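You operate a simulated robot arm through the tools that you are given. There is no shell and no other tool. Be economical: measure what you need, move in short steps, check, and stop when the job is done.

The job below is to be done with a simulated robot arm. You get a single attempt, and the scene is never put back.

## Task
Clip the papers in the card rack: green clip on garden, red clip on house.
Fine: the clips are in the CLIPS drawer; shut it after. Where these are worked on the way, their far stop is far enough and under half their travel is too little: clips drawer.

It is judged by the outcome, as a careful person would: the job done as asked, and still so three seconds after it is handed in. It fails if anything else is knocked over, pushed out of place, dropped, spilled or broken.

## Robot
A 7-joint arm with a two-finger parallel gripper, fixed in place. Base frame: the origin is at the foot of the arm, x ahead of it, y to its left, z up; the work surface is at about z = 720. Readings come in mm, degrees, newtons and seconds.
Its first joint turns from -166.0 to 166.0 degrees. Payload 4.4 kg.
The tool frame sits at the grasp point between the pads (the TCP): z along the fingers, y along the line on which they close. The tips reach 23 mm beyond it. Largest opening 94 mm; finger width 38, thickness 10; the body of the gripper, 54 by 96 mm, starts 39 mm behind the TCP.
Orientation is that of the tool frame in the base frame, as [roll, pitch, yaw] about the fixed x, y, z axes, in that order (R = Rz(yaw) Ry(pitch) Rx(roll)). With the fingers straight down and closing along the base's y, the tool's x points along the base's -x, its y along +y and its z along -z.

## Interface
- The arm moves only by the tool step_arm. Its argument "series" is a list that holds one entry, the list of rows, each a list of 7 numbers: the turn, a rotation vector about the tool's x, y, z in rad, then the shift along the tool's x, y, z in mm, then the closure, from 0 (fully open) to 1 (shut). In form: [[[rx, ry, rz, tx, ty, tz, fingers], ...]]. A call has 1 to 10 rows; each row is the pose to reach, as a shift and turn from the pose commanded when the call began, along the tool's axes at that moment. Each row takes 0.2 s and may step no farther than 50 mm and 8.6 degrees from the row before; otherwise, or with a gripper value out of range, the whole call is refused. Where a pose cannot be reached the arm comes as near as it can. A force on the tool above 40 N (or 10 N above the force at the start of the call, whichever is more), or a blocked arm, ends the call early, and 0.2 s more pass. Each finger travels about 72 mm/s and halts on what it meets, pressing with about 41 N; the grip force reading is that of the motor and also rises with nothing between the fingers. The clock runs only during rows and for 0.2 s after the last one: add rows that repeat a pose to give the fingers time. It gives the time, the measured TCP pose, the force on the tool (base axes), the opening and the grip force at its end, in the units of the frame above (readings bear some noise), with the torque about the TCP (base axes, N m) and any sound that the robot's microphone picked up, and new pictures: "pictures" is both (left out), scene, wrist or none.
- Cameras (640 x 400 px; columns grow to the right, rows downward): "scene" is fixed at [219.1, 650.7, 1465.3]; the picture's right is [-0.71, -0.70, 0.00], its down [-0.44, 0.45, -0.78] and it looks along [0.55, -0.56, -0.63] (base axes); focal length 343 px, centre (320, 200). "wrist" rides on the gripper at [86, 16, -74] in the tool frame; the picture's right is [-0.18, 0.98, 0.00], its down [-0.58, -0.11, -0.81] and it looks along [-0.79, -0.15, 0.59] (tool axes); focal length 243 px, centre (320, 200). There is no depth. A picture from a camera that has moved, and an enlarged one, comes with that camera's place and axes in the base frame and with its lens.
- close_up(camera, box): a new picture of the part [left, top, right, bottom] of that camera's present view, enlarged. The clock stands still meanwhile.
- job_done(): hands the job in; it is judged then, once.

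Go step by step. Nothing tells you positions but the pictures and the camera data: compare them with the known pose of the tool, close in by small moves and look again before you grip or let go. The budget is 120 turns and 200 pictures, counting those below and the enlarged ones. Unless the task says otherwise, let go and move clear before handing in, and close with one line.

The tools are called after "Request:" as name(argument=value, ...) on one line, values as JSON. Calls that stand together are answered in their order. step_arm: Moves the arm, as the interface text tells. Its arguments: {"type":"object","properties":{"series":{"type":"array"},"pictures":{"type":"string","enum":["both","scene","wrist","none"]}},"required":["series"]} The other tools are called the same way: close_up (camera, box) takes an enlarged picture of a part of a camera's view; job_done () hands the job in.

At the start:

```text
time_s: 0.0
ee_pos: [768.6, -14.6, 1051.9]
tool_rot: [180.0, -0.1, -179.9]
ft_force: [0.0, 0.5, 0.6]
moment: [0.02, 0.04, 0.01]
width: 93.9
grasp_force: 0.0
```

scene: 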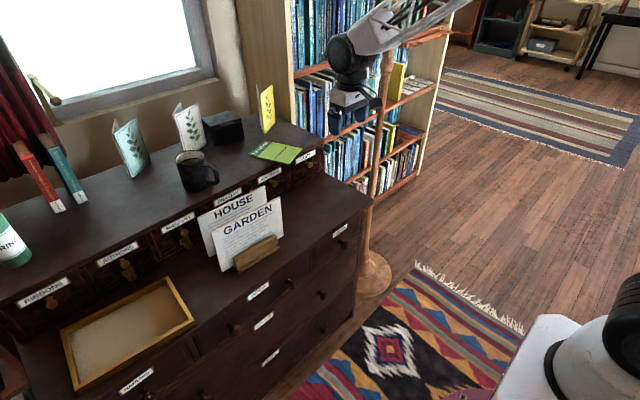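
wrist: 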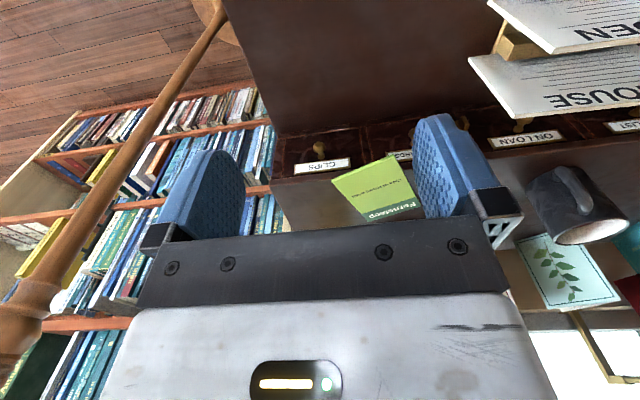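

I see a desk with a row of small labelled drawers, a card rack with the HOUSE and GARDEN papers, and the CLIPS drawer seemingly at the right end of the small row. I'll enlarge views to measure.

Request:
close_up(camera="scene", box=[220, 120, 380, 220])

Request:
close_up(camera="scene", box=[180, 170, 340, 270])

Request:
close_up(camera="wrist", box=[240, 80, 560, 280])

```text
4.00 times, centred on (300, 170) of scene
camera zoom: at [219.1, 650.7, 1465.3], right [-0.71, -0.7, 0.0], down [-0.44, 0.45, -0.78], along [0.55, -0.56, -0.63], focal length 1372 px, centre (400, 320)
```

zoom: 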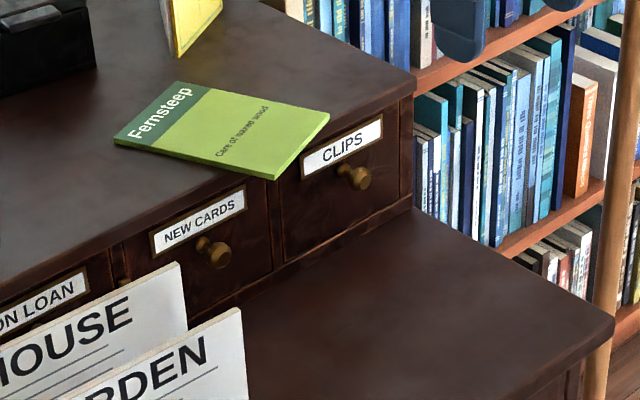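

```text
4.00 times, centred on (260, 220) of scene
camera zoom: at [219.1, 650.7, 1465.3], right [-0.71, -0.7, 0.0], down [-0.44, 0.45, -0.78], along [0.55, -0.56, -0.63], focal length 1372 px, centre (560, 120)
```

zoom: 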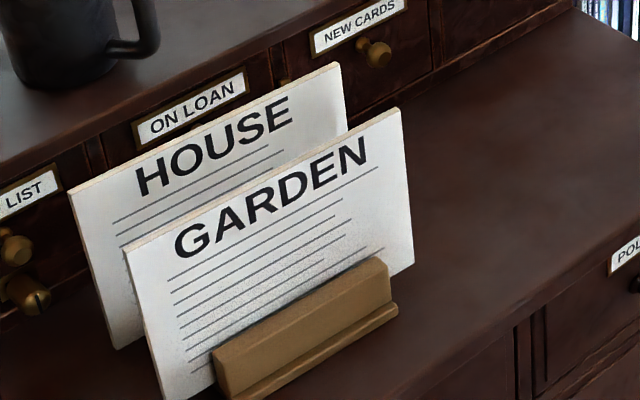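

```text
2.00 times, centred on (400, 180) of wrist
camera zoom: at [682.5, 0.0, 1128.8], right [0.18, 0.98, 0.0], down [0.58, -0.11, 0.81], along [0.79, -0.15, -0.59], focal length 485 px, centre (160, 240)
```

zoom: 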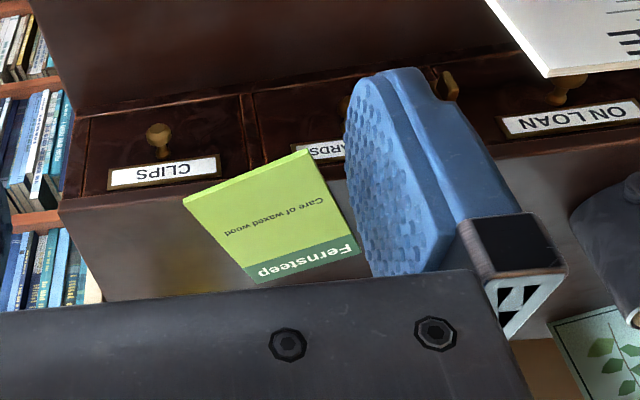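

The knob triangulates to about [965, -55, 803] and the papers stand near x 815–875, y 200–405. I'll tilt the tool 45° forward and move to a pre-grasp position in front of the knob.

Request:
step_arm(series=[[[0, -0.112, 0, -18, -6, 34, 0.2], [0, -0.224, 0, -36, -12, 68, 0.3], [0, -0.336, 0, -54, -18, 102, 0.4], [0, -0.449, 0, -72, -24, 136, 0.4], [0, -0.561, 0, -90, -30, 170, 0.4], [0, -0.673, 0, -108, -35, 204, 0.4], [0, -0.785, 0, -116, -40, 238, 0.4]]])

```text
time_s: 1.6
ee_pos: [906.5, -54.8, 814.5]
tool_rot: [180.0, 44.7, -180.0]
ft_force: [-2.0, -0.6, -6.5]
moment: [-0.05, -0.37, 0.0]
width: 56.5
grasp_force: 0.3
camera wrist: at [792.6, -39.5, 808.7], right [0.13, 0.98, 0.13], down [-0.15, -0.11, 0.98], along [0.98, -0.15, 0.14], focal length 243 px, centre (320, 200)
```

scene: 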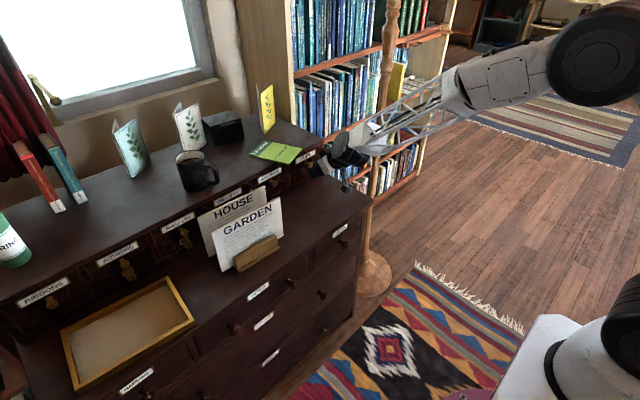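
wrist: 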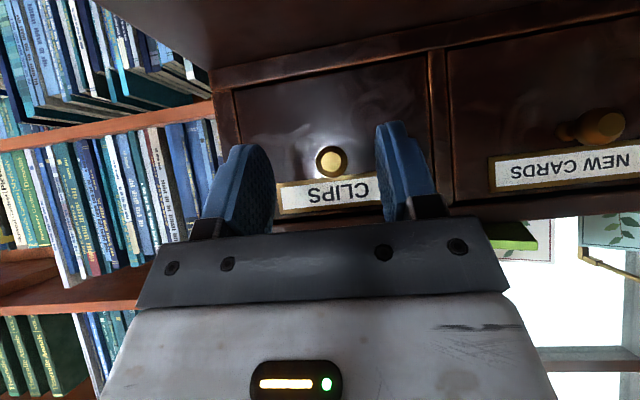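

The knob is centred between the fingers at about z 806. I'll advance horizontally so the pads straddle it.

Request:
step_arm(series=[[[0, 0, 0, -8, 0, 12.5, 0.4], [0, 0, 0, -16, 0, 25, 0.4], [0, 0, 0, -24, 0, 37, 0.4], [0, 0, 0, -24, 0, 37, 0.4]]])

```text
time_s: 2.6
ee_pos: [927.8, -54.7, 804.8]
tool_rot: [180.0, 45.0, -180.0]
ft_force: [0.1, -0.4, -0.3]
moment: [-0.03, 0.01, 0.0]
width: 56.2
grasp_force: 0.0
camera wrist: at [814.5, -39.2, 798.5], right [0.13, 0.98, 0.13], down [-0.16, -0.11, 0.98], along [0.98, -0.15, 0.14], focal length 243 px, centre (320, 200)
```

scene: 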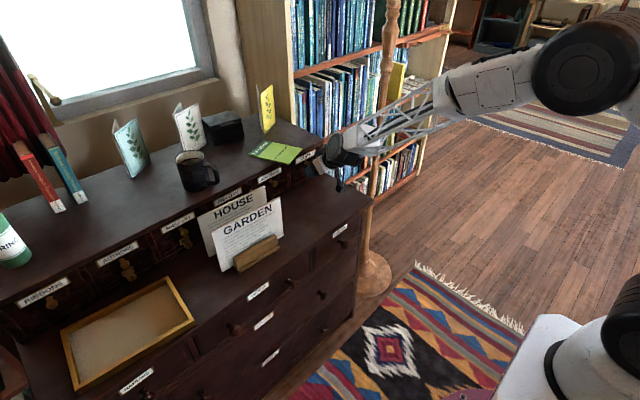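
wrist: 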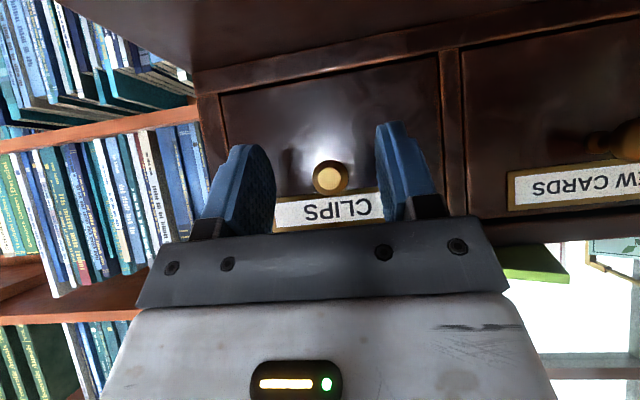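

The arm sits at x 928 exactly as commanded (my earlier shift was short by 20 mm). I'll advance another 22 mm and then close gently on the knob.

Request:
step_arm(series=[[[0, 0, 0, -8, 0, 8, 0.4], [0, 0, 0, -16, 0, 16, 0.4], [0, 0, 0, -16, 0, 16, 0.4], [0, 0, 0, -16, 0, 16, 0.4]]])

Request:
close_up(camera="scene", box=[260, 110, 420, 210])

```text
time_s: 3.6
ee_pos: [949.9, -55.8, 805.3]
tool_rot: [179.9, 45.0, -180.0]
ft_force: [0.1, 0.5, -0.4]
moment: [0.03, -0.01, -0.04]
width: 56.4
grasp_force: 0.0
camera wrist: at [836.9, -39.8, 799.3], right [0.13, 0.98, 0.13], down [-0.16, -0.11, 0.98], along [0.98, -0.15, 0.14], focal length 243 px, centre (320, 200)
```

scene: 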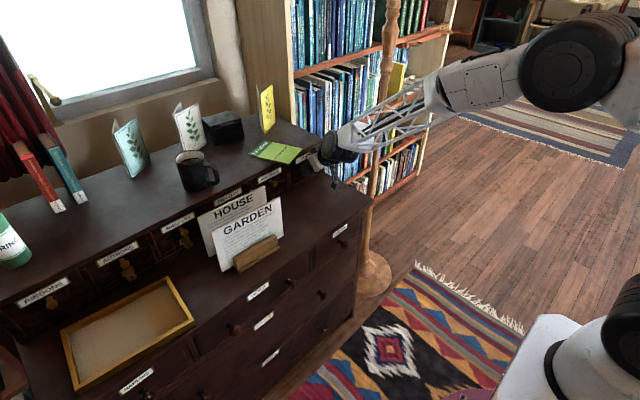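
wrist: 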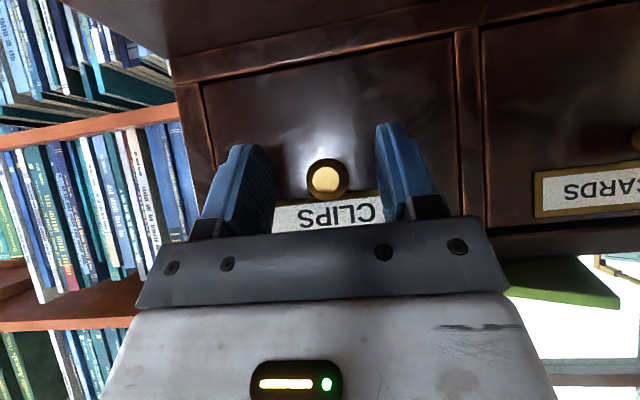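

```text
4.00 times, centred on (340, 160) of scene
camera zoom: at [219.1, 650.7, 1465.3], right [-0.71, -0.7, 0.0], down [-0.44, 0.45, -0.78], along [0.55, -0.56, -0.63], focal length 1372 px, centre (240, 360)
```

zoom: 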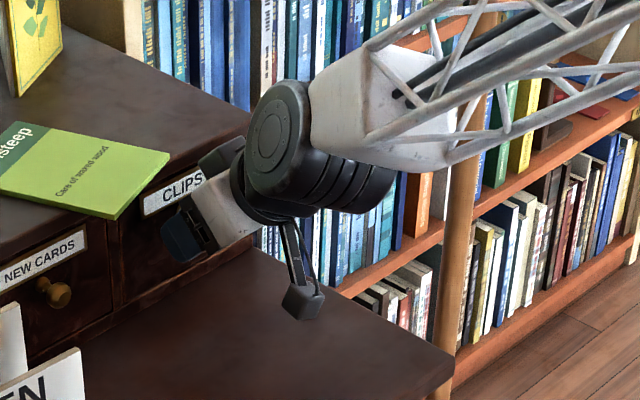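

Pads now flank the knob with no contact force. Closing on it.

Request:
step_arm(series=[[[0, 0, 0, 0, 1, 0, 0.6], [0, 0, 0, 0, 1, 0, 0.8], [0, 0, 0, 0, 1, 0, 1.0], [0, 0, 0, 0, 1, 0, 1.0]]], pictures="wrist")

```text
time_s: 4.6
ee_pos: [949.7, -52.0, 805.4]
tool_rot: [180.0, 45.0, -179.9]
ft_force: [0.8, 31.8, 0.5]
moment: [0.0, -0.07, 0.14]
width: 21.7
grasp_force: 44.6
camera wrist: at [836.6, -37.5, 799.1], right [0.13, 0.98, 0.13], down [-0.16, -0.11, 0.98], along [0.98, -0.15, 0.14], focal length 243 px, centre (320, 200)
```

wrist: 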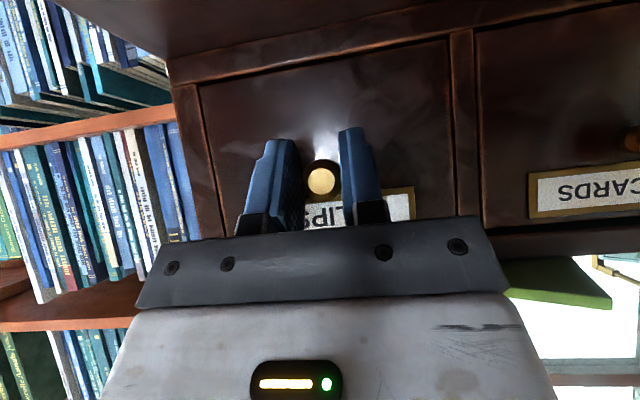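

The knob is gripped (22 mm wide), with side load from slight misalignment. I'll relax 3 mm in +y, then start pulling toward -x.

Request:
step_arm(series=[[[0, 0, 0, 0, 2, 0, 1.0], [0, 0, 0, 0, 3, 0, 1.0], [0, 0, 0, 7, 3, -7, 1.0], [0, 0, 0, 14, 3, -14, 1.0], [0, 0, 0, 21, 3, -21, 1.0], [0, 0, 0, 28, 3, -28, 1.0]]])

```text
time_s: 6.0
ee_pos: [911.0, -52.4, 805.8]
tool_rot: [-180.0, 45.0, 180.0]
ft_force: [1.2, -22.8, 2.1]
moment: [0.0, -0.53, -0.06]
width: 21.9
grasp_force: 44.3
camera wrist: at [797.2, -37.2, 798.9], right [0.13, 0.98, 0.13], down [-0.16, -0.11, 0.98], along [0.98, -0.15, 0.14], focal length 243 px, centre (320, 200)
```

scene: 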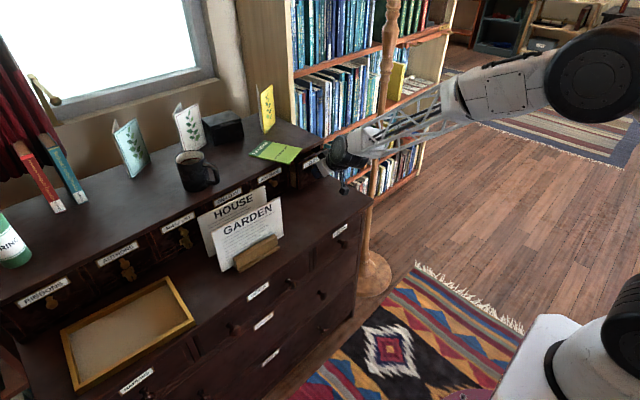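
wrist: 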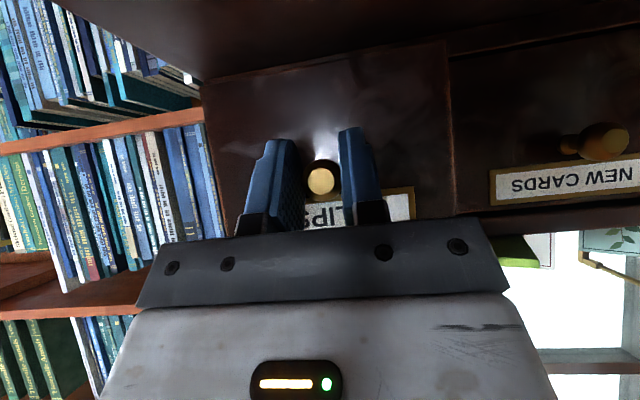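

The drawer is opening. I'll keep pulling toward the stop, watching the force.

Request:
step_arm(series=[[[0, 0, 0, 7, -1, -7, 1.0], [0, 0, 0, 14, -1, -14, 1.0], [0, 0, 0, 21, -1, -21, 1.0], [0, 0, 0, 28, -1, -28, 1.0], [0, 0, 0, 35, -1, -35, 1.0], [0, 0, 0, 42, -1, -42, 1.0], [0, 0, 0, 49, -1, -49, 1.0], [0, 0, 0, 56, -1, -56, 1.0]]])

```text
time_s: 7.8
ee_pos: [832.5, -52.6, 804.5]
tool_rot: [180.0, 45.1, 179.9]
ft_force: [0.6, -16.7, 15.3]
moment: [-0.14, 0.01, 0.13]
width: 21.8
grasp_force: 44.8
camera wrist: at [718.2, -37.1, 798.7], right [0.13, 0.98, 0.13], down [-0.16, -0.11, 0.98], along [0.98, -0.15, 0.14], focal length 243 px, centre (320, 200)
```

scene: 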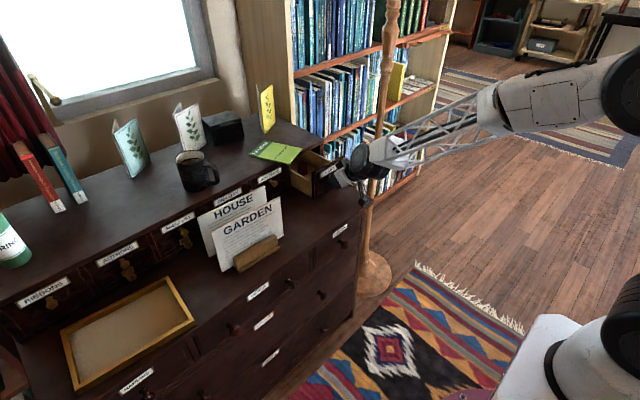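
wrist: 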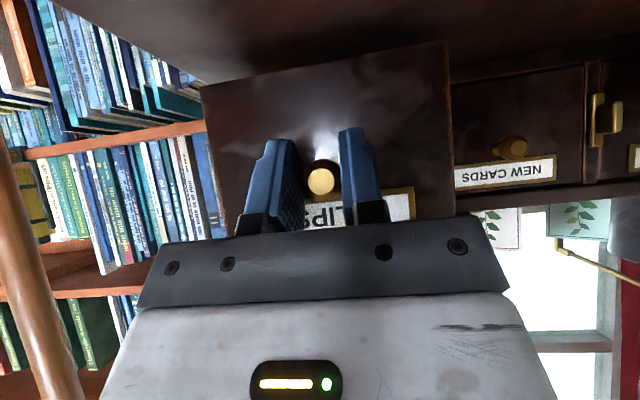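

About 118 mm open. I'll continue gently to look for the stop.

Request:
step_arm(series=[[[0, 0, 0, 5, 0, -5, 1.0], [0, 0, 0, 10, 0, -10, 1.0], [0, 0, 0, 15, 0, -15, 1.0], [0, 0, 0, 20, 0, -20, 1.0], [0, 0, 0, 25, 0, -25, 1.0], [0, 0, 0, 30, 0, -30, 1.0]]], pictures="scene")

Request:
close_up(camera="scene", box=[260, 110, 420, 210])

```text
time_s: 9.2
ee_pos: [789.8, -53.5, 804.7]
tool_rot: [-179.9, 45.0, 180.0]
ft_force: [1.4, -27.6, 9.9]
moment: [0.08, -0.33, -0.6]
width: 21.9
grasp_force: 45.0
```

scene: 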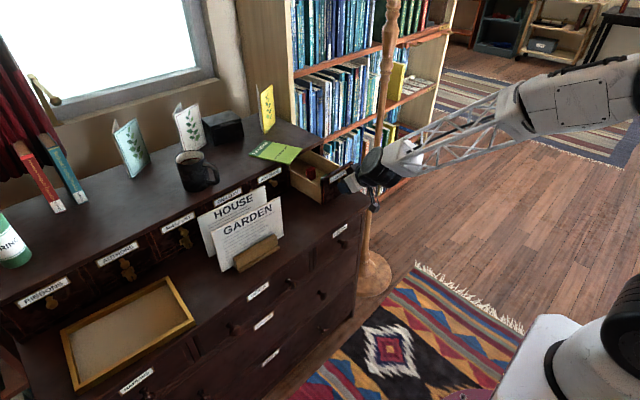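

```text
4.00 times, centred on (340, 160) of scene
camera zoom: at [219.1, 650.7, 1465.3], right [-0.71, -0.7, 0.0], down [-0.44, 0.45, -0.78], along [0.55, -0.56, -0.63], focal length 1372 px, centre (240, 360)
```

zoom: 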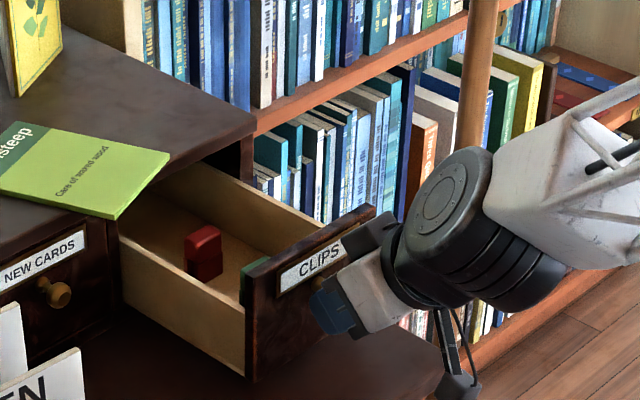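

The red clip and a green one (near the front wall) are visible. I'll pull a bit more to reach the stop.

Request:
step_arm(series=[[[0, 0, 0, 4, -1, -4, 1.0], [0, 0, 0, 8, -1, -8, 1.0], [0, 0, 0, 12, -1, -12, 1.0], [0, 0, 0, 16, -1, -16, 1.0], [0, 0, 0, 20, -1, -20, 1.0]]], pictures="scene")

Request:
close_up(camera="scene", box=[260, 110, 420, 210])

```text
time_s: 10.4
ee_pos: [760.3, -53.5, 806.5]
tool_rot: [-180.0, 45.0, -180.0]
ft_force: [1.4, -0.7, 15.2]
moment: [0.09, -0.16, -0.28]
width: 21.8
grasp_force: 44.9
```

scene: 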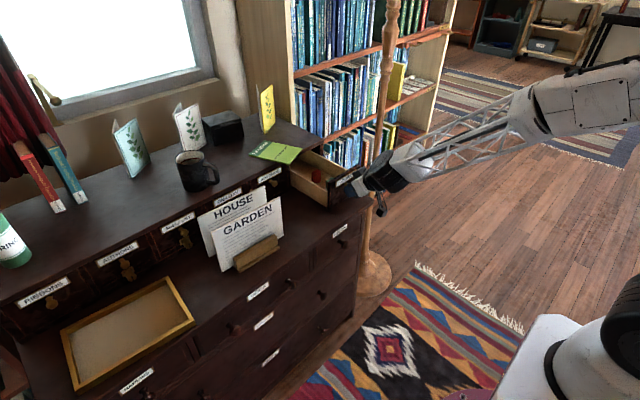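

```text
4.00 times, centred on (340, 160) of scene
camera zoom: at [219.1, 650.7, 1465.3], right [-0.71, -0.7, 0.0], down [-0.44, 0.45, -0.78], along [0.55, -0.56, -0.63], focal length 1372 px, centre (240, 360)
```

zoom: 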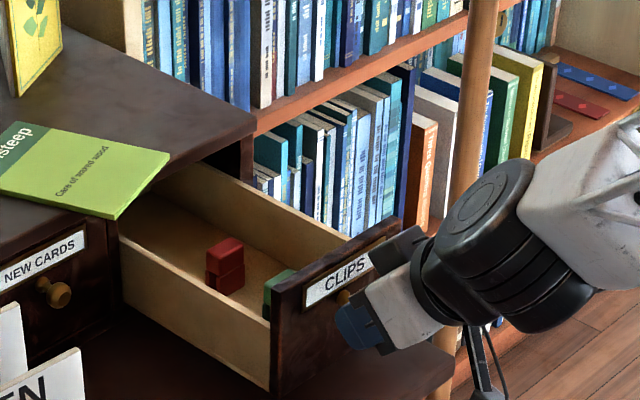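

190 mm open and no stop yet; one more gentle pull.

Request:
step_arm(series=[[[0, 0, 0, 4, 0, -4, 1.0], [0, 0, 0, 8, 0, -8, 1.0], [0, 0, 0, 12, 0, -12, 1.0], [0, 0, 0, 16, 0, -16, 1.0], [0, 0, 0, 20, 0, -20, 1.0]]], pictures="scene")

Request:
close_up(camera="scene", box=[260, 110, 420, 210])

```text
time_s: 11.6
ee_pos: [734.5, -53.2, 805.3]
tool_rot: [-179.9, 45.0, -180.0]
ft_force: [35.0, 12.5, -0.6]
moment: [-0.03, -0.03, -0.15]
width: 21.7
grasp_force: 44.7
```

scene: 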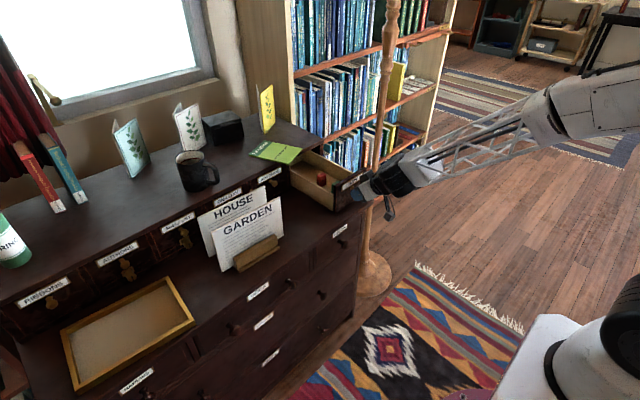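

```text
4.00 times, centred on (340, 160) of scene
camera zoom: at [219.1, 650.7, 1465.3], right [-0.71, -0.7, 0.0], down [-0.44, 0.45, -0.78], along [0.55, -0.56, -0.63], focal length 1372 px, centre (240, 360)
```

zoom: 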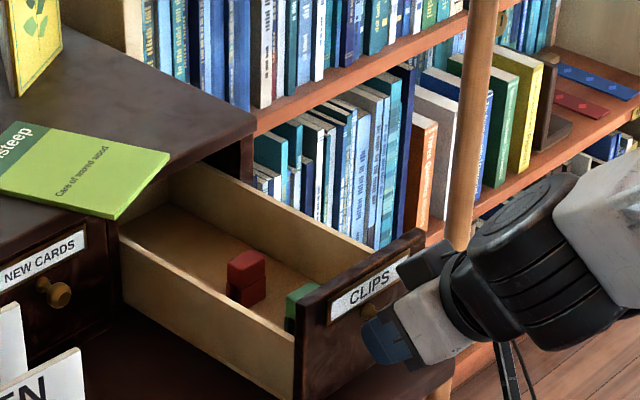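

The far stop is reached (215 mm). I'll ease off, open the fingers, back away, and rise.

Request:
step_arm(series=[[[0, 0, 0, -4, 0, 4, 1.0], [0, 0, 0, -4, 0, 4, 0.6], [0, 0, 0, -4, 0, 4, 0.4], [0, 0, 0, -4, 0, 4, 0.4], [0, 0, 0, 12, 0, -12, 0.4], [0, 0, 0, 30, 0, -30, 0.4], [0, 0, 0, 10, 0, -70, 0.4], [0, 0, 0, -20, 0, -100, 0.4], [0, 0, 0, -50, 0, -130, 0.4]]], pictures="scene")

```text
time_s: 13.6
ee_pos: [677.3, -55.2, 929.7]
tool_rot: [-180.0, 44.9, 180.0]
ft_force: [-0.2, -0.6, -0.1]
moment: [-0.03, -0.02, -0.01]
width: 56.5
grasp_force: 0.0
```

scene: 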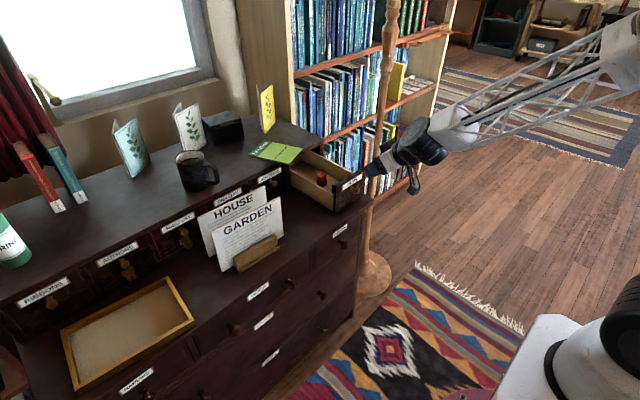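

Drawer stays open. I'll bring the tool vertical and rise to look into the drawer.

Request:
step_arm(series=[[[0, 0.131, 0, -15, 0, -10, 0.4], [0, 0.262, 0, -30, 0, -20, 0.4], [0, 0.393, 0, -45, 0, -30, 0.4], [0, 0.524, 0, -66, 0, -48, 0.4], [0, 0.655, 0, -66, 0, -48, 0.4], [0, 0.785, 0, -66, 0, -48, 0.4], [0, 0.785, 0, -66, 0, -48, 0.4]]])

Request:
close_up(camera="scene", box=[280, 130, 400, 205])

Request:
close_up(camera="wrist", box=[160, 0, 480, 200])

```text
time_s: 15.2
ee_pos: [689.5, -53.5, 1011.9]
tool_rot: [180.0, -0.1, -179.9]
ft_force: [0.5, -0.3, 0.6]
moment: [0.02, 0.0, 0.01]
width: 56.3
grasp_force: 0.0
camera wrist: at [603.2, -38.2, 1089.2], right [0.18, 0.98, 0.0], down [0.58, -0.11, 0.81], along [0.79, -0.15, -0.59], focal length 243 px, centre (320, 200)
```

scene: 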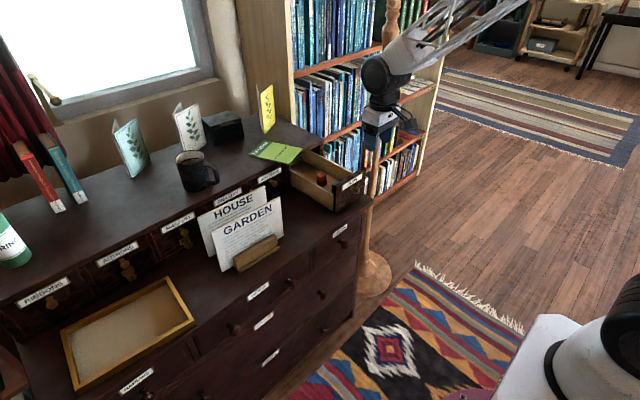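
wrist: 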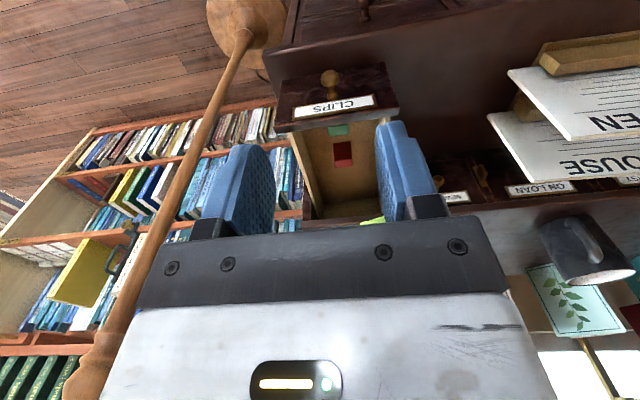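

```text
5.33 times, centred on (340, 168) of scene
camera zoom: at [219.1, 650.7, 1465.3], right [-0.71, -0.7, 0.0], down [-0.44, 0.45, -0.78], along [0.55, -0.56, -0.63], focal length 1829 px, centre (213, 373)
```

zoom: 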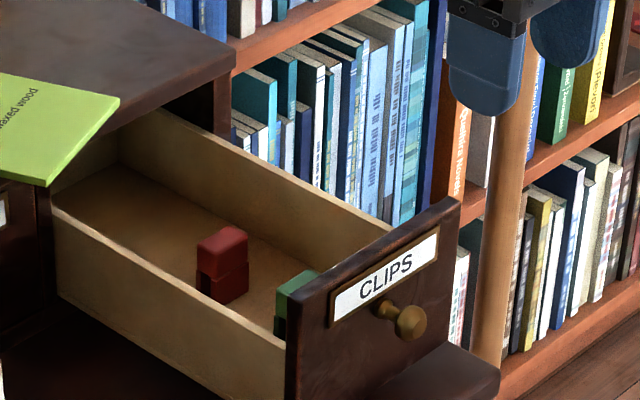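

```text
2.00 times, centred on (320, 100) of wrist
camera zoom: at [603.2, -38.2, 1089.2], right [0.18, 0.98, 0.0], down [0.58, -0.11, 0.81], along [0.79, -0.15, -0.59], focal length 485 px, centre (320, 400)
```

zoom: 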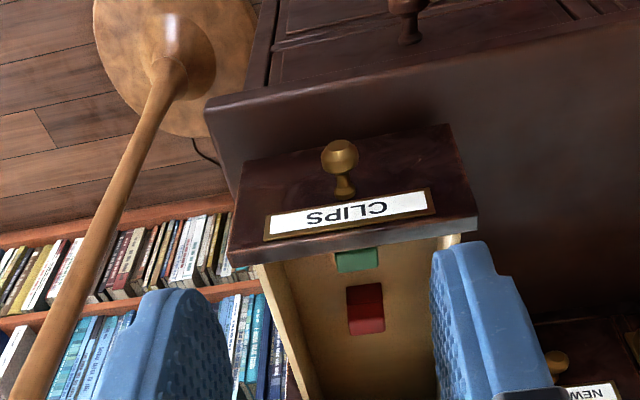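

Both clips stand as small blocks near y -54 (green x≈830, red x≈900). I need a closer look at their shape to see where the jaws are.

Request:
step_arm(series=[[[0, 0, 0, -35, 0, 28, 0.2], [0, 0, 0, -70, 0, 56, 0.0], [0, 0, 0, -105, 0, 84, 0.0], [0, 0, 0, -130, 0, 112, 0.0], [0, 0, 0, -130, 0, 112, 0.0]]], pictures="wrist")

Request:
close_up(camera="wrist", box=[240, 50, 400, 150])

Request:
close_up(camera="scene", box=[305, 160, 353, 190])

```text
time_s: 16.4
ee_pos: [820.3, -54.9, 900.9]
tool_rot: [180.0, 0.1, -180.0]
ft_force: [0.5, 0.5, 0.0]
moment: [0.02, 0.03, -0.03]
width: 94.0
grasp_force: 0.0
camera wrist: at [734.1, -39.1, 977.9], right [0.18, 0.98, 0.0], down [0.58, -0.11, 0.81], along [0.79, -0.15, -0.59], focal length 243 px, centre (320, 200)
```

wrist: 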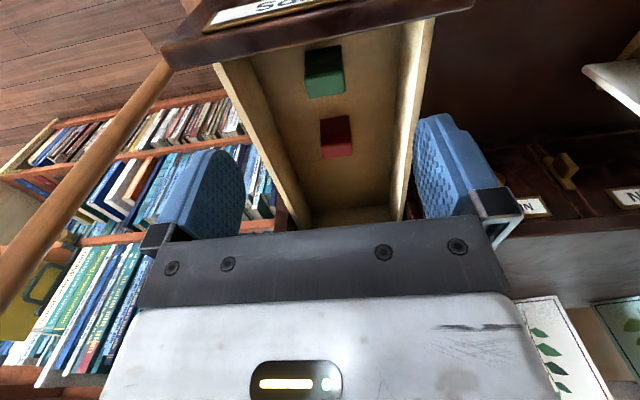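

```text
4.00 times, centred on (320, 100) of wrist
camera zoom: at [734.1, -39.1, 977.9], right [0.18, 0.98, 0.0], down [0.58, -0.11, 0.81], along [0.79, -0.15, -0.59], focal length 970 px, centre (320, 600)
```

zoom: 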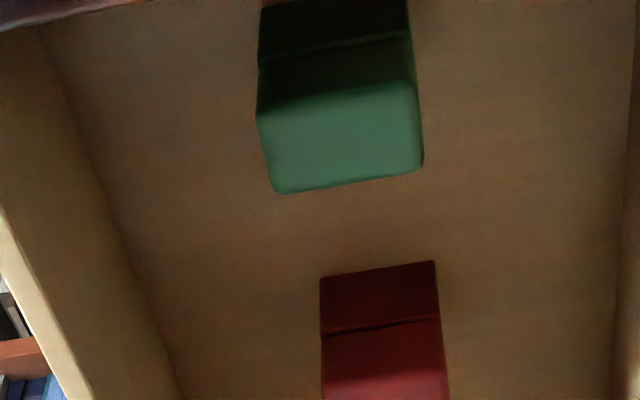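

```text
13.33 times, centred on (329, 175) of scene
camera zoom: at [219.1, 650.7, 1465.3], right [-0.71, -0.7, 0.0], down [-0.44, 0.45, -0.78], along [0.55, -0.56, -0.63], focal length 4573 px, centre (200, 533)
```

zoom: 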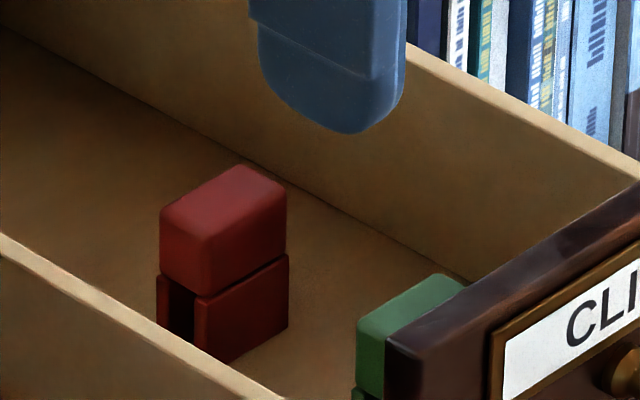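

The clips are inverted-U blocks (about 17 × 31 × 40 mm) with a slot running along y below a solid top, so they can be pushed down onto the paper edges. Gripping across x keeps the fingers either side of the paper, so I'll yaw the tool -90° above the drawer.

Request:
step_arm(series=[[[0, 0, -0.145, -2, 0, 0, 0.2], [0, 0, -0.29, -4, 0, 0, 0.3], [0, 0, -0.435, -6, 0, 0, 0.42], [0, 0, -0.58, -8, 0, 0, 0.42], [0, 0, -0.725, -10, 0, 0, 0.42], [0, 0, -0.87, -12, 0, 0, 0.42], [0, 0, -1.015, -14, 0, 0, 0.42], [0, 0, -1.16, -16, 0, 0, 0.42], [0, 0, -1.305, -16, 0, 0, 0.42], [0, 0, -1.45, -16, 0, 0, 0.42]]])

```text
time_s: 18.6
ee_pos: [834.8, -52.8, 901.6]
tool_rot: [180.0, 0.0, -96.7]
ft_force: [-0.5, -1.1, -0.8]
moment: [-0.02, 0.0, 0.01]
width: 54.2
grasp_force: 0.0
camera wrist: at [808.6, -138.2, 977.9], right [-0.95, 0.3, 0.0], down [0.18, 0.56, 0.81], along [0.24, 0.77, -0.59], focal length 243 px, centre (320, 200)
```

scene: 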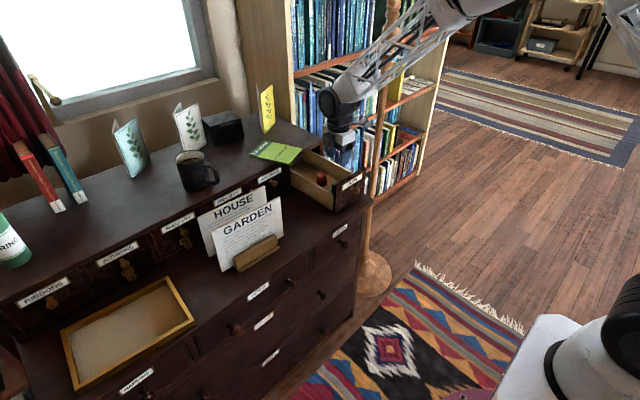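
wrist: 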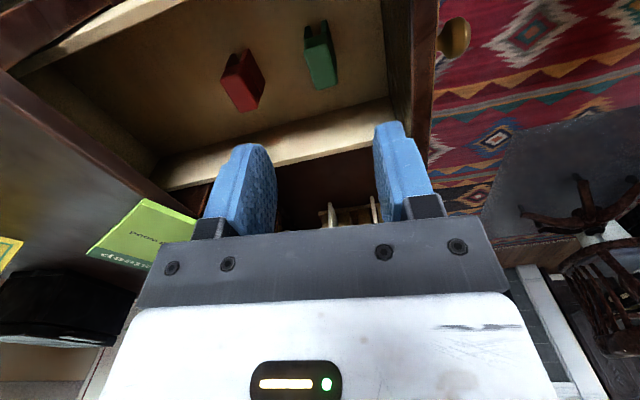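

Good view of both clips. I'll finish the yaw and lower 40 mm, then measure the green clip.

Request:
step_arm(series=[[[0, 0, -0.06, 0, 0, 15, 0.42], [0, 0, -0.12, 0, 0, 30, 0.42], [0, 0, -0.12, 0, 0, 40, 0.42], [0, 0, -0.12, 0, 0, 40, 0.42]]], pictures="wrist")

Request:
close_up(camera="wrist", box=[200, 0, 440, 150])

Request:
close_up(camera="scene", box=[300, 130, 396, 190])

```text
time_s: 19.6
ee_pos: [837.0, -53.6, 861.0]
tool_rot: [-180.0, 0.0, -90.0]
ft_force: [-0.6, -0.9, 0.4]
moment: [0.04, 0.0, 0.0]
width: 54.5
grasp_force: 0.0
camera wrist: at [818.9, -140.5, 937.9], right [-0.98, 0.18, 0.0], down [0.11, 0.58, 0.81], along [0.15, 0.79, -0.59], focal length 243 px, centre (320, 200)
```

wrist: 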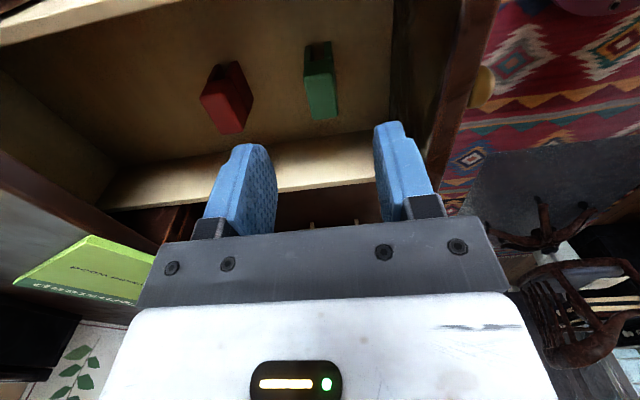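

```text
2.67 times, centred on (320, 75) of wrist
camera zoom: at [818.9, -140.5, 937.9], right [-0.98, 0.18, 0.0], down [0.11, 0.58, 0.81], along [0.15, 0.79, -0.59], focal length 647 px, centre (320, 533)
```

zoom: 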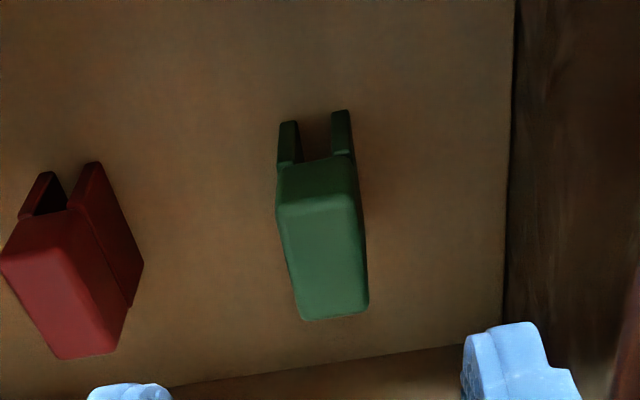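

```text
6.67 times, centred on (348, 160) of scene
camera zoom: at [219.1, 650.7, 1465.3], right [-0.71, -0.7, 0.0], down [-0.44, 0.45, -0.78], along [0.55, -0.56, -0.63], focal length 2287 px, centre (133, 467)
```

zoom: 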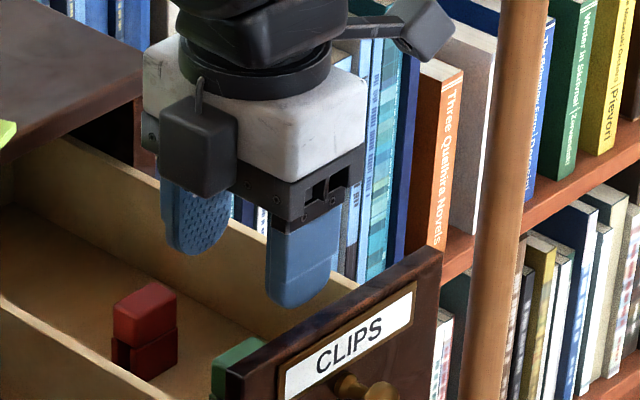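

Green clip top centre is at about [833.5, -54, 790], well aligned with the tool. Descending to TCP z≈790 with fingers flanking it in x.

Request:
step_arm(series=[[[0, 0, 0, 0, 2, 20, 0.42], [0, 0, 0, 0, 2, 40, 0.42], [0, 0, 0, 0, 2, 55, 0.42], [0, 0, 0, 0, 2, 70, 0.42], [0, 0, 0, 0, 2, 70, 0.42]]])

Request:
close_up(camera="scene", box=[300, 130, 396, 190])

```text
time_s: 20.8
ee_pos: [833.6, -53.6, 791.4]
tool_rot: [180.0, 0.0, -90.0]
ft_force: [0.2, 0.1, 0.2]
moment: [0.0, 0.03, -0.01]
width: 54.6
grasp_force: 0.1
camera wrist: at [817.3, -140.1, 868.6], right [-0.98, 0.18, 0.0], down [0.11, 0.58, 0.81], along [0.15, 0.79, -0.59], focal length 243 px, centre (320, 200)
```

scene: 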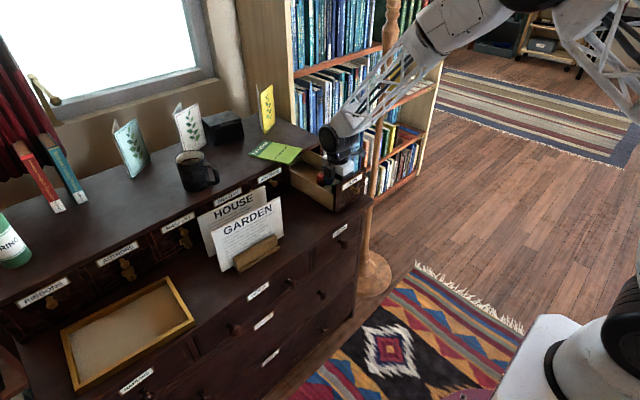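
wrist: 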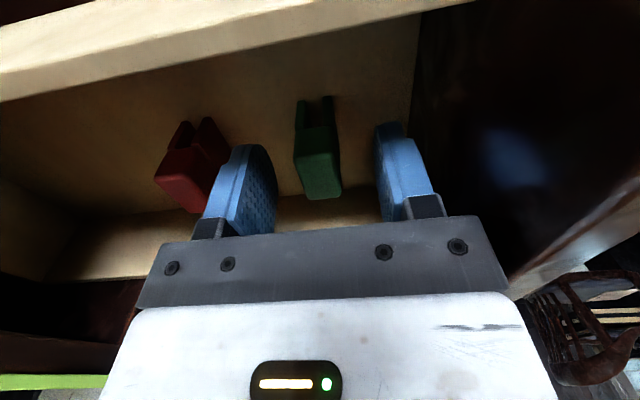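

```text
6.67 times, centred on (348, 160) of scene
camera zoom: at [219.1, 650.7, 1465.3], right [-0.71, -0.7, 0.0], down [-0.44, 0.45, -0.78], along [0.55, -0.56, -0.63], focal length 2287 px, centre (133, 467)
```

zoom: 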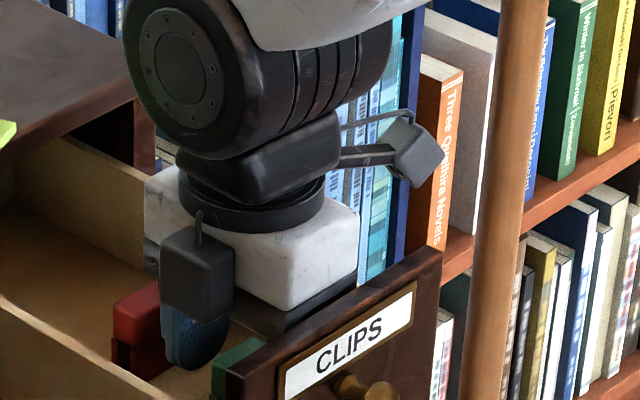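

The clip top is at TCP height and centred between the pads. Closing.

Request:
step_arm(series=[[[0, 0, 0, 0, 0, 0, 0.6], [0, 0, 0, 0, 0, 0, 0.75], [0, 0, 0, 0, 0, 0, 0.9], [0, 0, 0, 0, 0, 0, 0.9], [0, 0, 0, 0, 0, 0, 0.9]]], pictures="wrist")

Request:
close_up(camera="scene", box=[180, 170, 300, 245])

```text
time_s: 22.0
ee_pos: [832.9, -53.5, 792.7]
tool_rot: [179.9, 0.0, -90.0]
ft_force: [0.5, 0.3, 1.2]
moment: [-0.02, 0.02, 0.0]
width: 17.7
grasp_force: 41.0
camera wrist: at [817.3, -140.1, 868.6], right [-0.98, 0.18, 0.0], down [0.11, 0.58, 0.81], along [0.15, 0.79, -0.59], focal length 243 px, centre (320, 200)
```

wrist: 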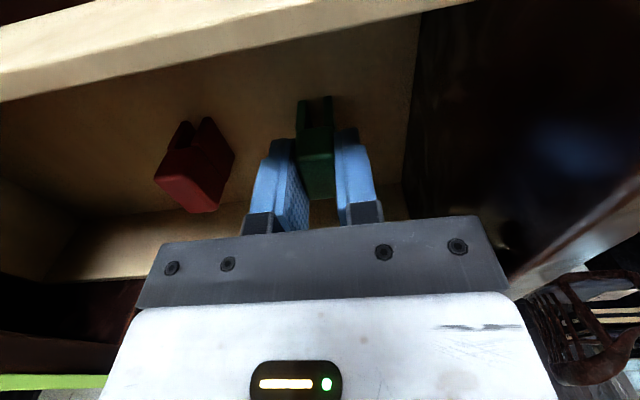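

```text
5.33 times, centred on (240, 208) of scene
camera zoom: at [219.1, 650.7, 1465.3], right [-0.71, -0.7, 0.0], down [-0.44, 0.45, -0.78], along [0.55, -0.56, -0.63], focal length 1829 px, centre (747, 160)
```

zoom: 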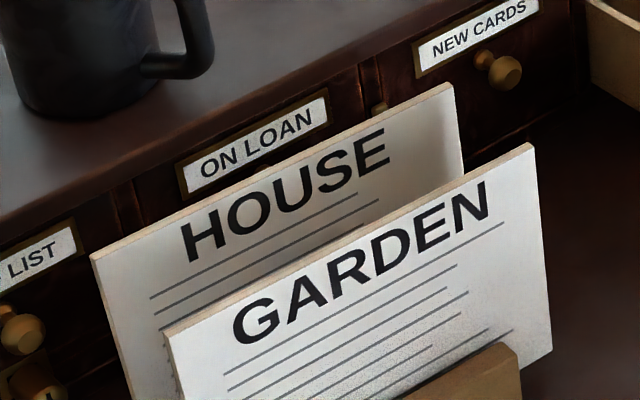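

Green clip gripped (17.7 mm). I'll lift it straight out of the drawer and carry it toward the papers, stopping short to measure.

Request:
step_arm(series=[[[0, 0, 0, 0, 0, -40, 0.9], [0, 0, 0, 0, 0, -85, 0.9], [0, 0, 0, 0, 0, -130, 0.9], [0, 0, 0, 0, 0, -165, 0.9], [0, 0, 0, -40, 0, -168, 0.9], [0, 0, 0, -85, 0, -168, 0.9], [0, 0, 0, -130, 0, -168, 0.9], [0, 0, 0, -175, 0, -168, 0.9], [0, 0, 0, -203, 0, -168, 0.9], [0, 0, 0, -203, 0, -168, 0.9]]])

Request:
close_up(camera="wrist", box=[160, 0, 480, 200])

```text
time_s: 24.2
ee_pos: [832.6, 149.3, 957.7]
tool_rot: [-180.0, 0.0, -90.0]
ft_force: [0.7, 0.2, -0.2]
moment: [0.01, -0.01, -0.01]
width: 17.7
grasp_force: 41.1
camera wrist: at [816.9, 62.5, 1035.2], right [-0.98, 0.18, 0.0], down [0.11, 0.58, 0.81], along [0.15, 0.79, -0.59], focal length 243 px, centre (320, 200)
```

scene: 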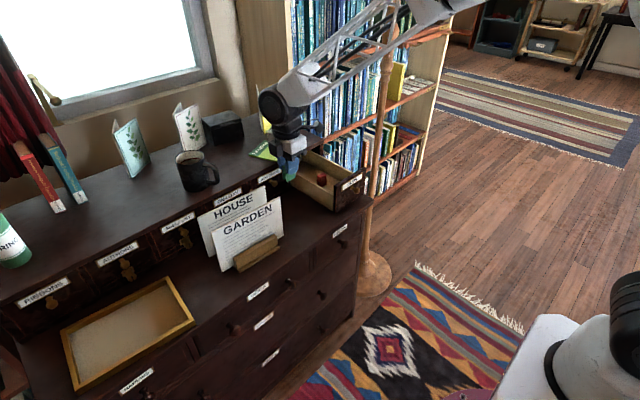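
wrist: 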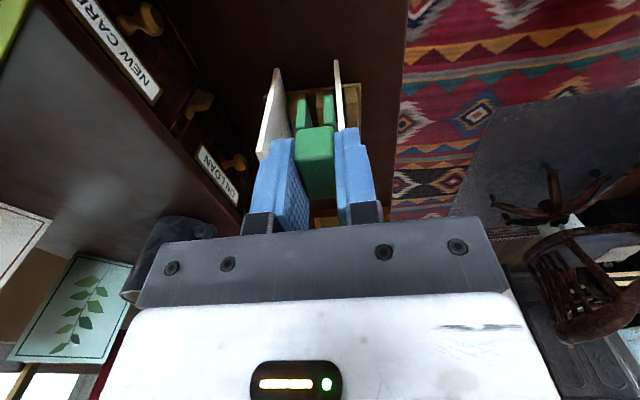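

```text
2.00 times, centred on (320, 100) of wrist
camera zoom: at [816.9, 62.5, 1035.2], right [-0.98, 0.18, 0.0], down [0.11, 0.58, 0.81], along [0.15, 0.79, -0.59], focal length 485 px, centre (320, 400)
```

zoom: 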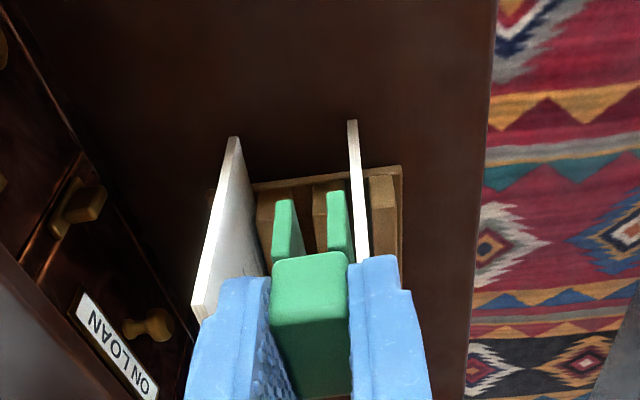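

GARDEN's plane is at about x≈823 and HOUSE's at x≈896, tops near z≈870–880. I'll move above GARDEN at a safe height and view the alignment.

Request:
step_arm(series=[[[0, 0, 0, -40, 9, 0, 0.9], [0, 0, 0, -85, 9, 0, 0.9], [0, 0, 0, -125, 9, 10, 0.9], [0, 0, 0, -125, 9, 18, 0.9], [0, 0, 0, -125, 9, 18, 0.9]]])

Request:
close_up(camera="wrist", box=[240, 0, 432, 120])

Request:
close_up(camera="scene", box=[180, 150, 300, 225])

```text
time_s: 25.4
ee_pos: [825.6, 274.6, 941.2]
tool_rot: [179.9, 0.0, -90.0]
ft_force: [0.7, -0.2, 0.3]
moment: [-0.02, 0.0, 0.0]
width: 17.9
grasp_force: 41.2
camera wrist: at [809.9, 187.2, 1017.9], right [-0.98, 0.18, 0.0], down [0.11, 0.58, 0.81], along [0.15, 0.79, -0.59], focal length 243 px, centre (320, 200)
```

scene: 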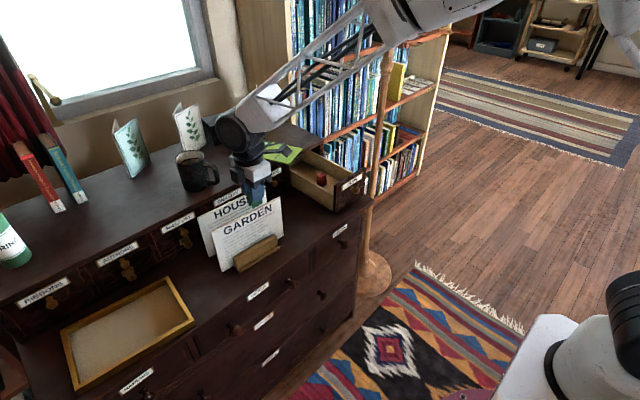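
wrist: 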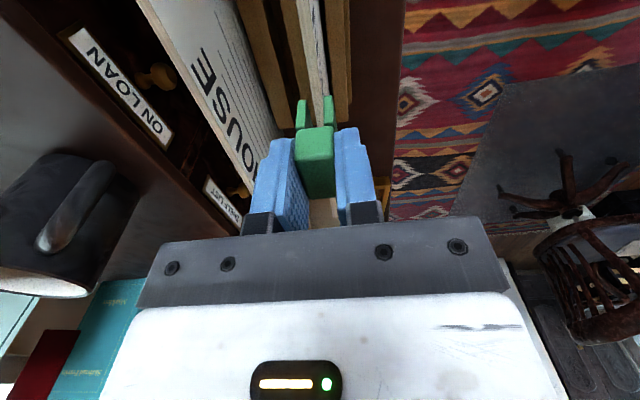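

```text
3.33 times, centred on (336, 60) of wrist
camera zoom: at [809.9, 187.2, 1017.9], right [-0.98, 0.18, 0.0], down [0.11, 0.58, 0.81], along [0.15, 0.79, -0.59], focal length 809 px, centre (267, 667)
```

zoom: 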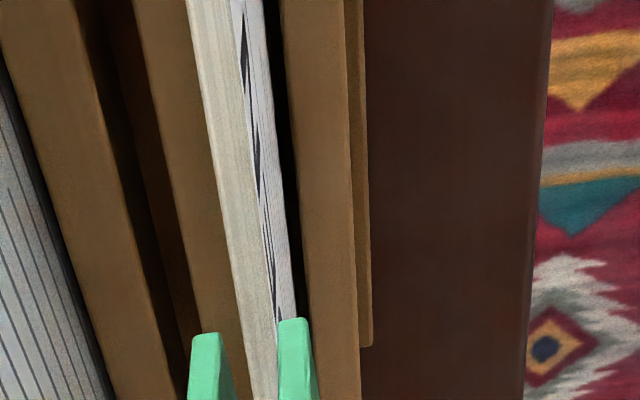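

```text
5.33 times, centred on (240, 188) of scene
camera zoom: at [219.1, 650.7, 1465.3], right [-0.71, -0.7, 0.0], down [-0.44, 0.45, -0.78], along [0.55, -0.56, -0.63], focal length 1829 px, centre (747, 267)
```

zoom: 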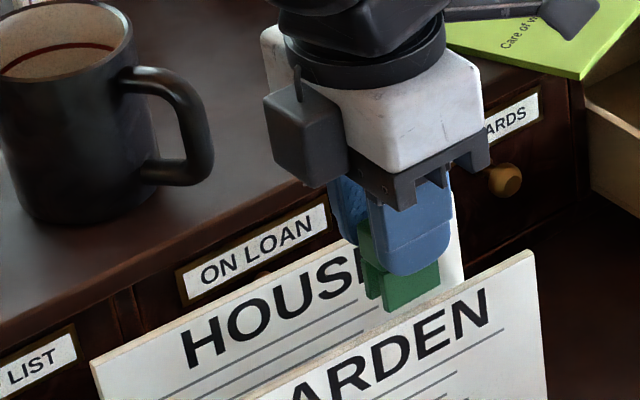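

The slot is nearly over GARDEN's top edge: paper centre x≈827 at this y, yawed about 2.6°. I'll correct yaw and x slightly, lower 15 mm and recheck.

Request:
step_arm(series=[[[0, 0, 0.045, 0, -1, 8, 0.9], [0, 0, 0.045, 0, -1, 16, 0.9], [0, 0, 0.045, 0, -1, 16, 0.9]]], pictures="none")

Request:
close_up(camera="wrist", box=[240, 0, 432, 120])

Request:
close_up(camera="scene", box=[220, 170, 284, 210])

```text
time_s: 26.2
ee_pos: [825.5, 274.8, 925.4]
tool_rot: [-180.0, 0.0, -92.7]
ft_force: [-0.2, -0.8, -0.4]
moment: [-0.02, 0.04, 0.0]
width: 17.7
grasp_force: 40.6
```

```text
3.33 times, centred on (336, 60) of wrist
camera zoom: at [806.4, 187.7, 1001.7], right [-0.97, 0.23, 0.0], down [0.14, 0.58, 0.81], along [0.18, 0.78, -0.59], focal length 809 px, centre (267, 667)
```

zoom: 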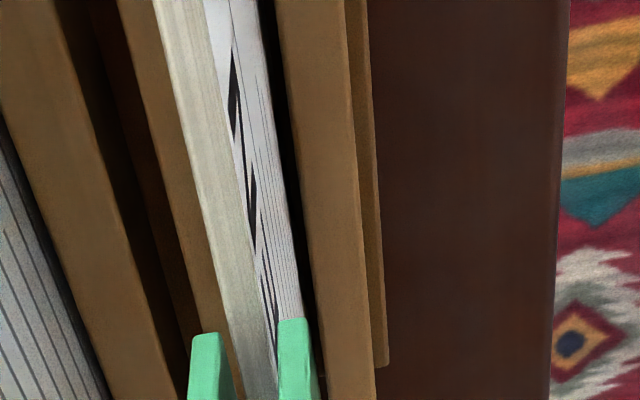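

```text
10.00 times, centred on (252, 190) of scene
camera zoom: at [219.1, 650.7, 1465.3], right [-0.71, -0.7, 0.0], down [-0.44, 0.45, -0.78], along [0.55, -0.56, -0.63], focal length 3430 px, centre (1000, 300)
```

zoom: 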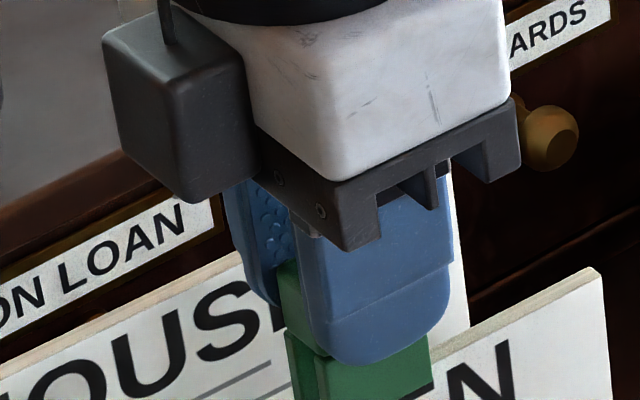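

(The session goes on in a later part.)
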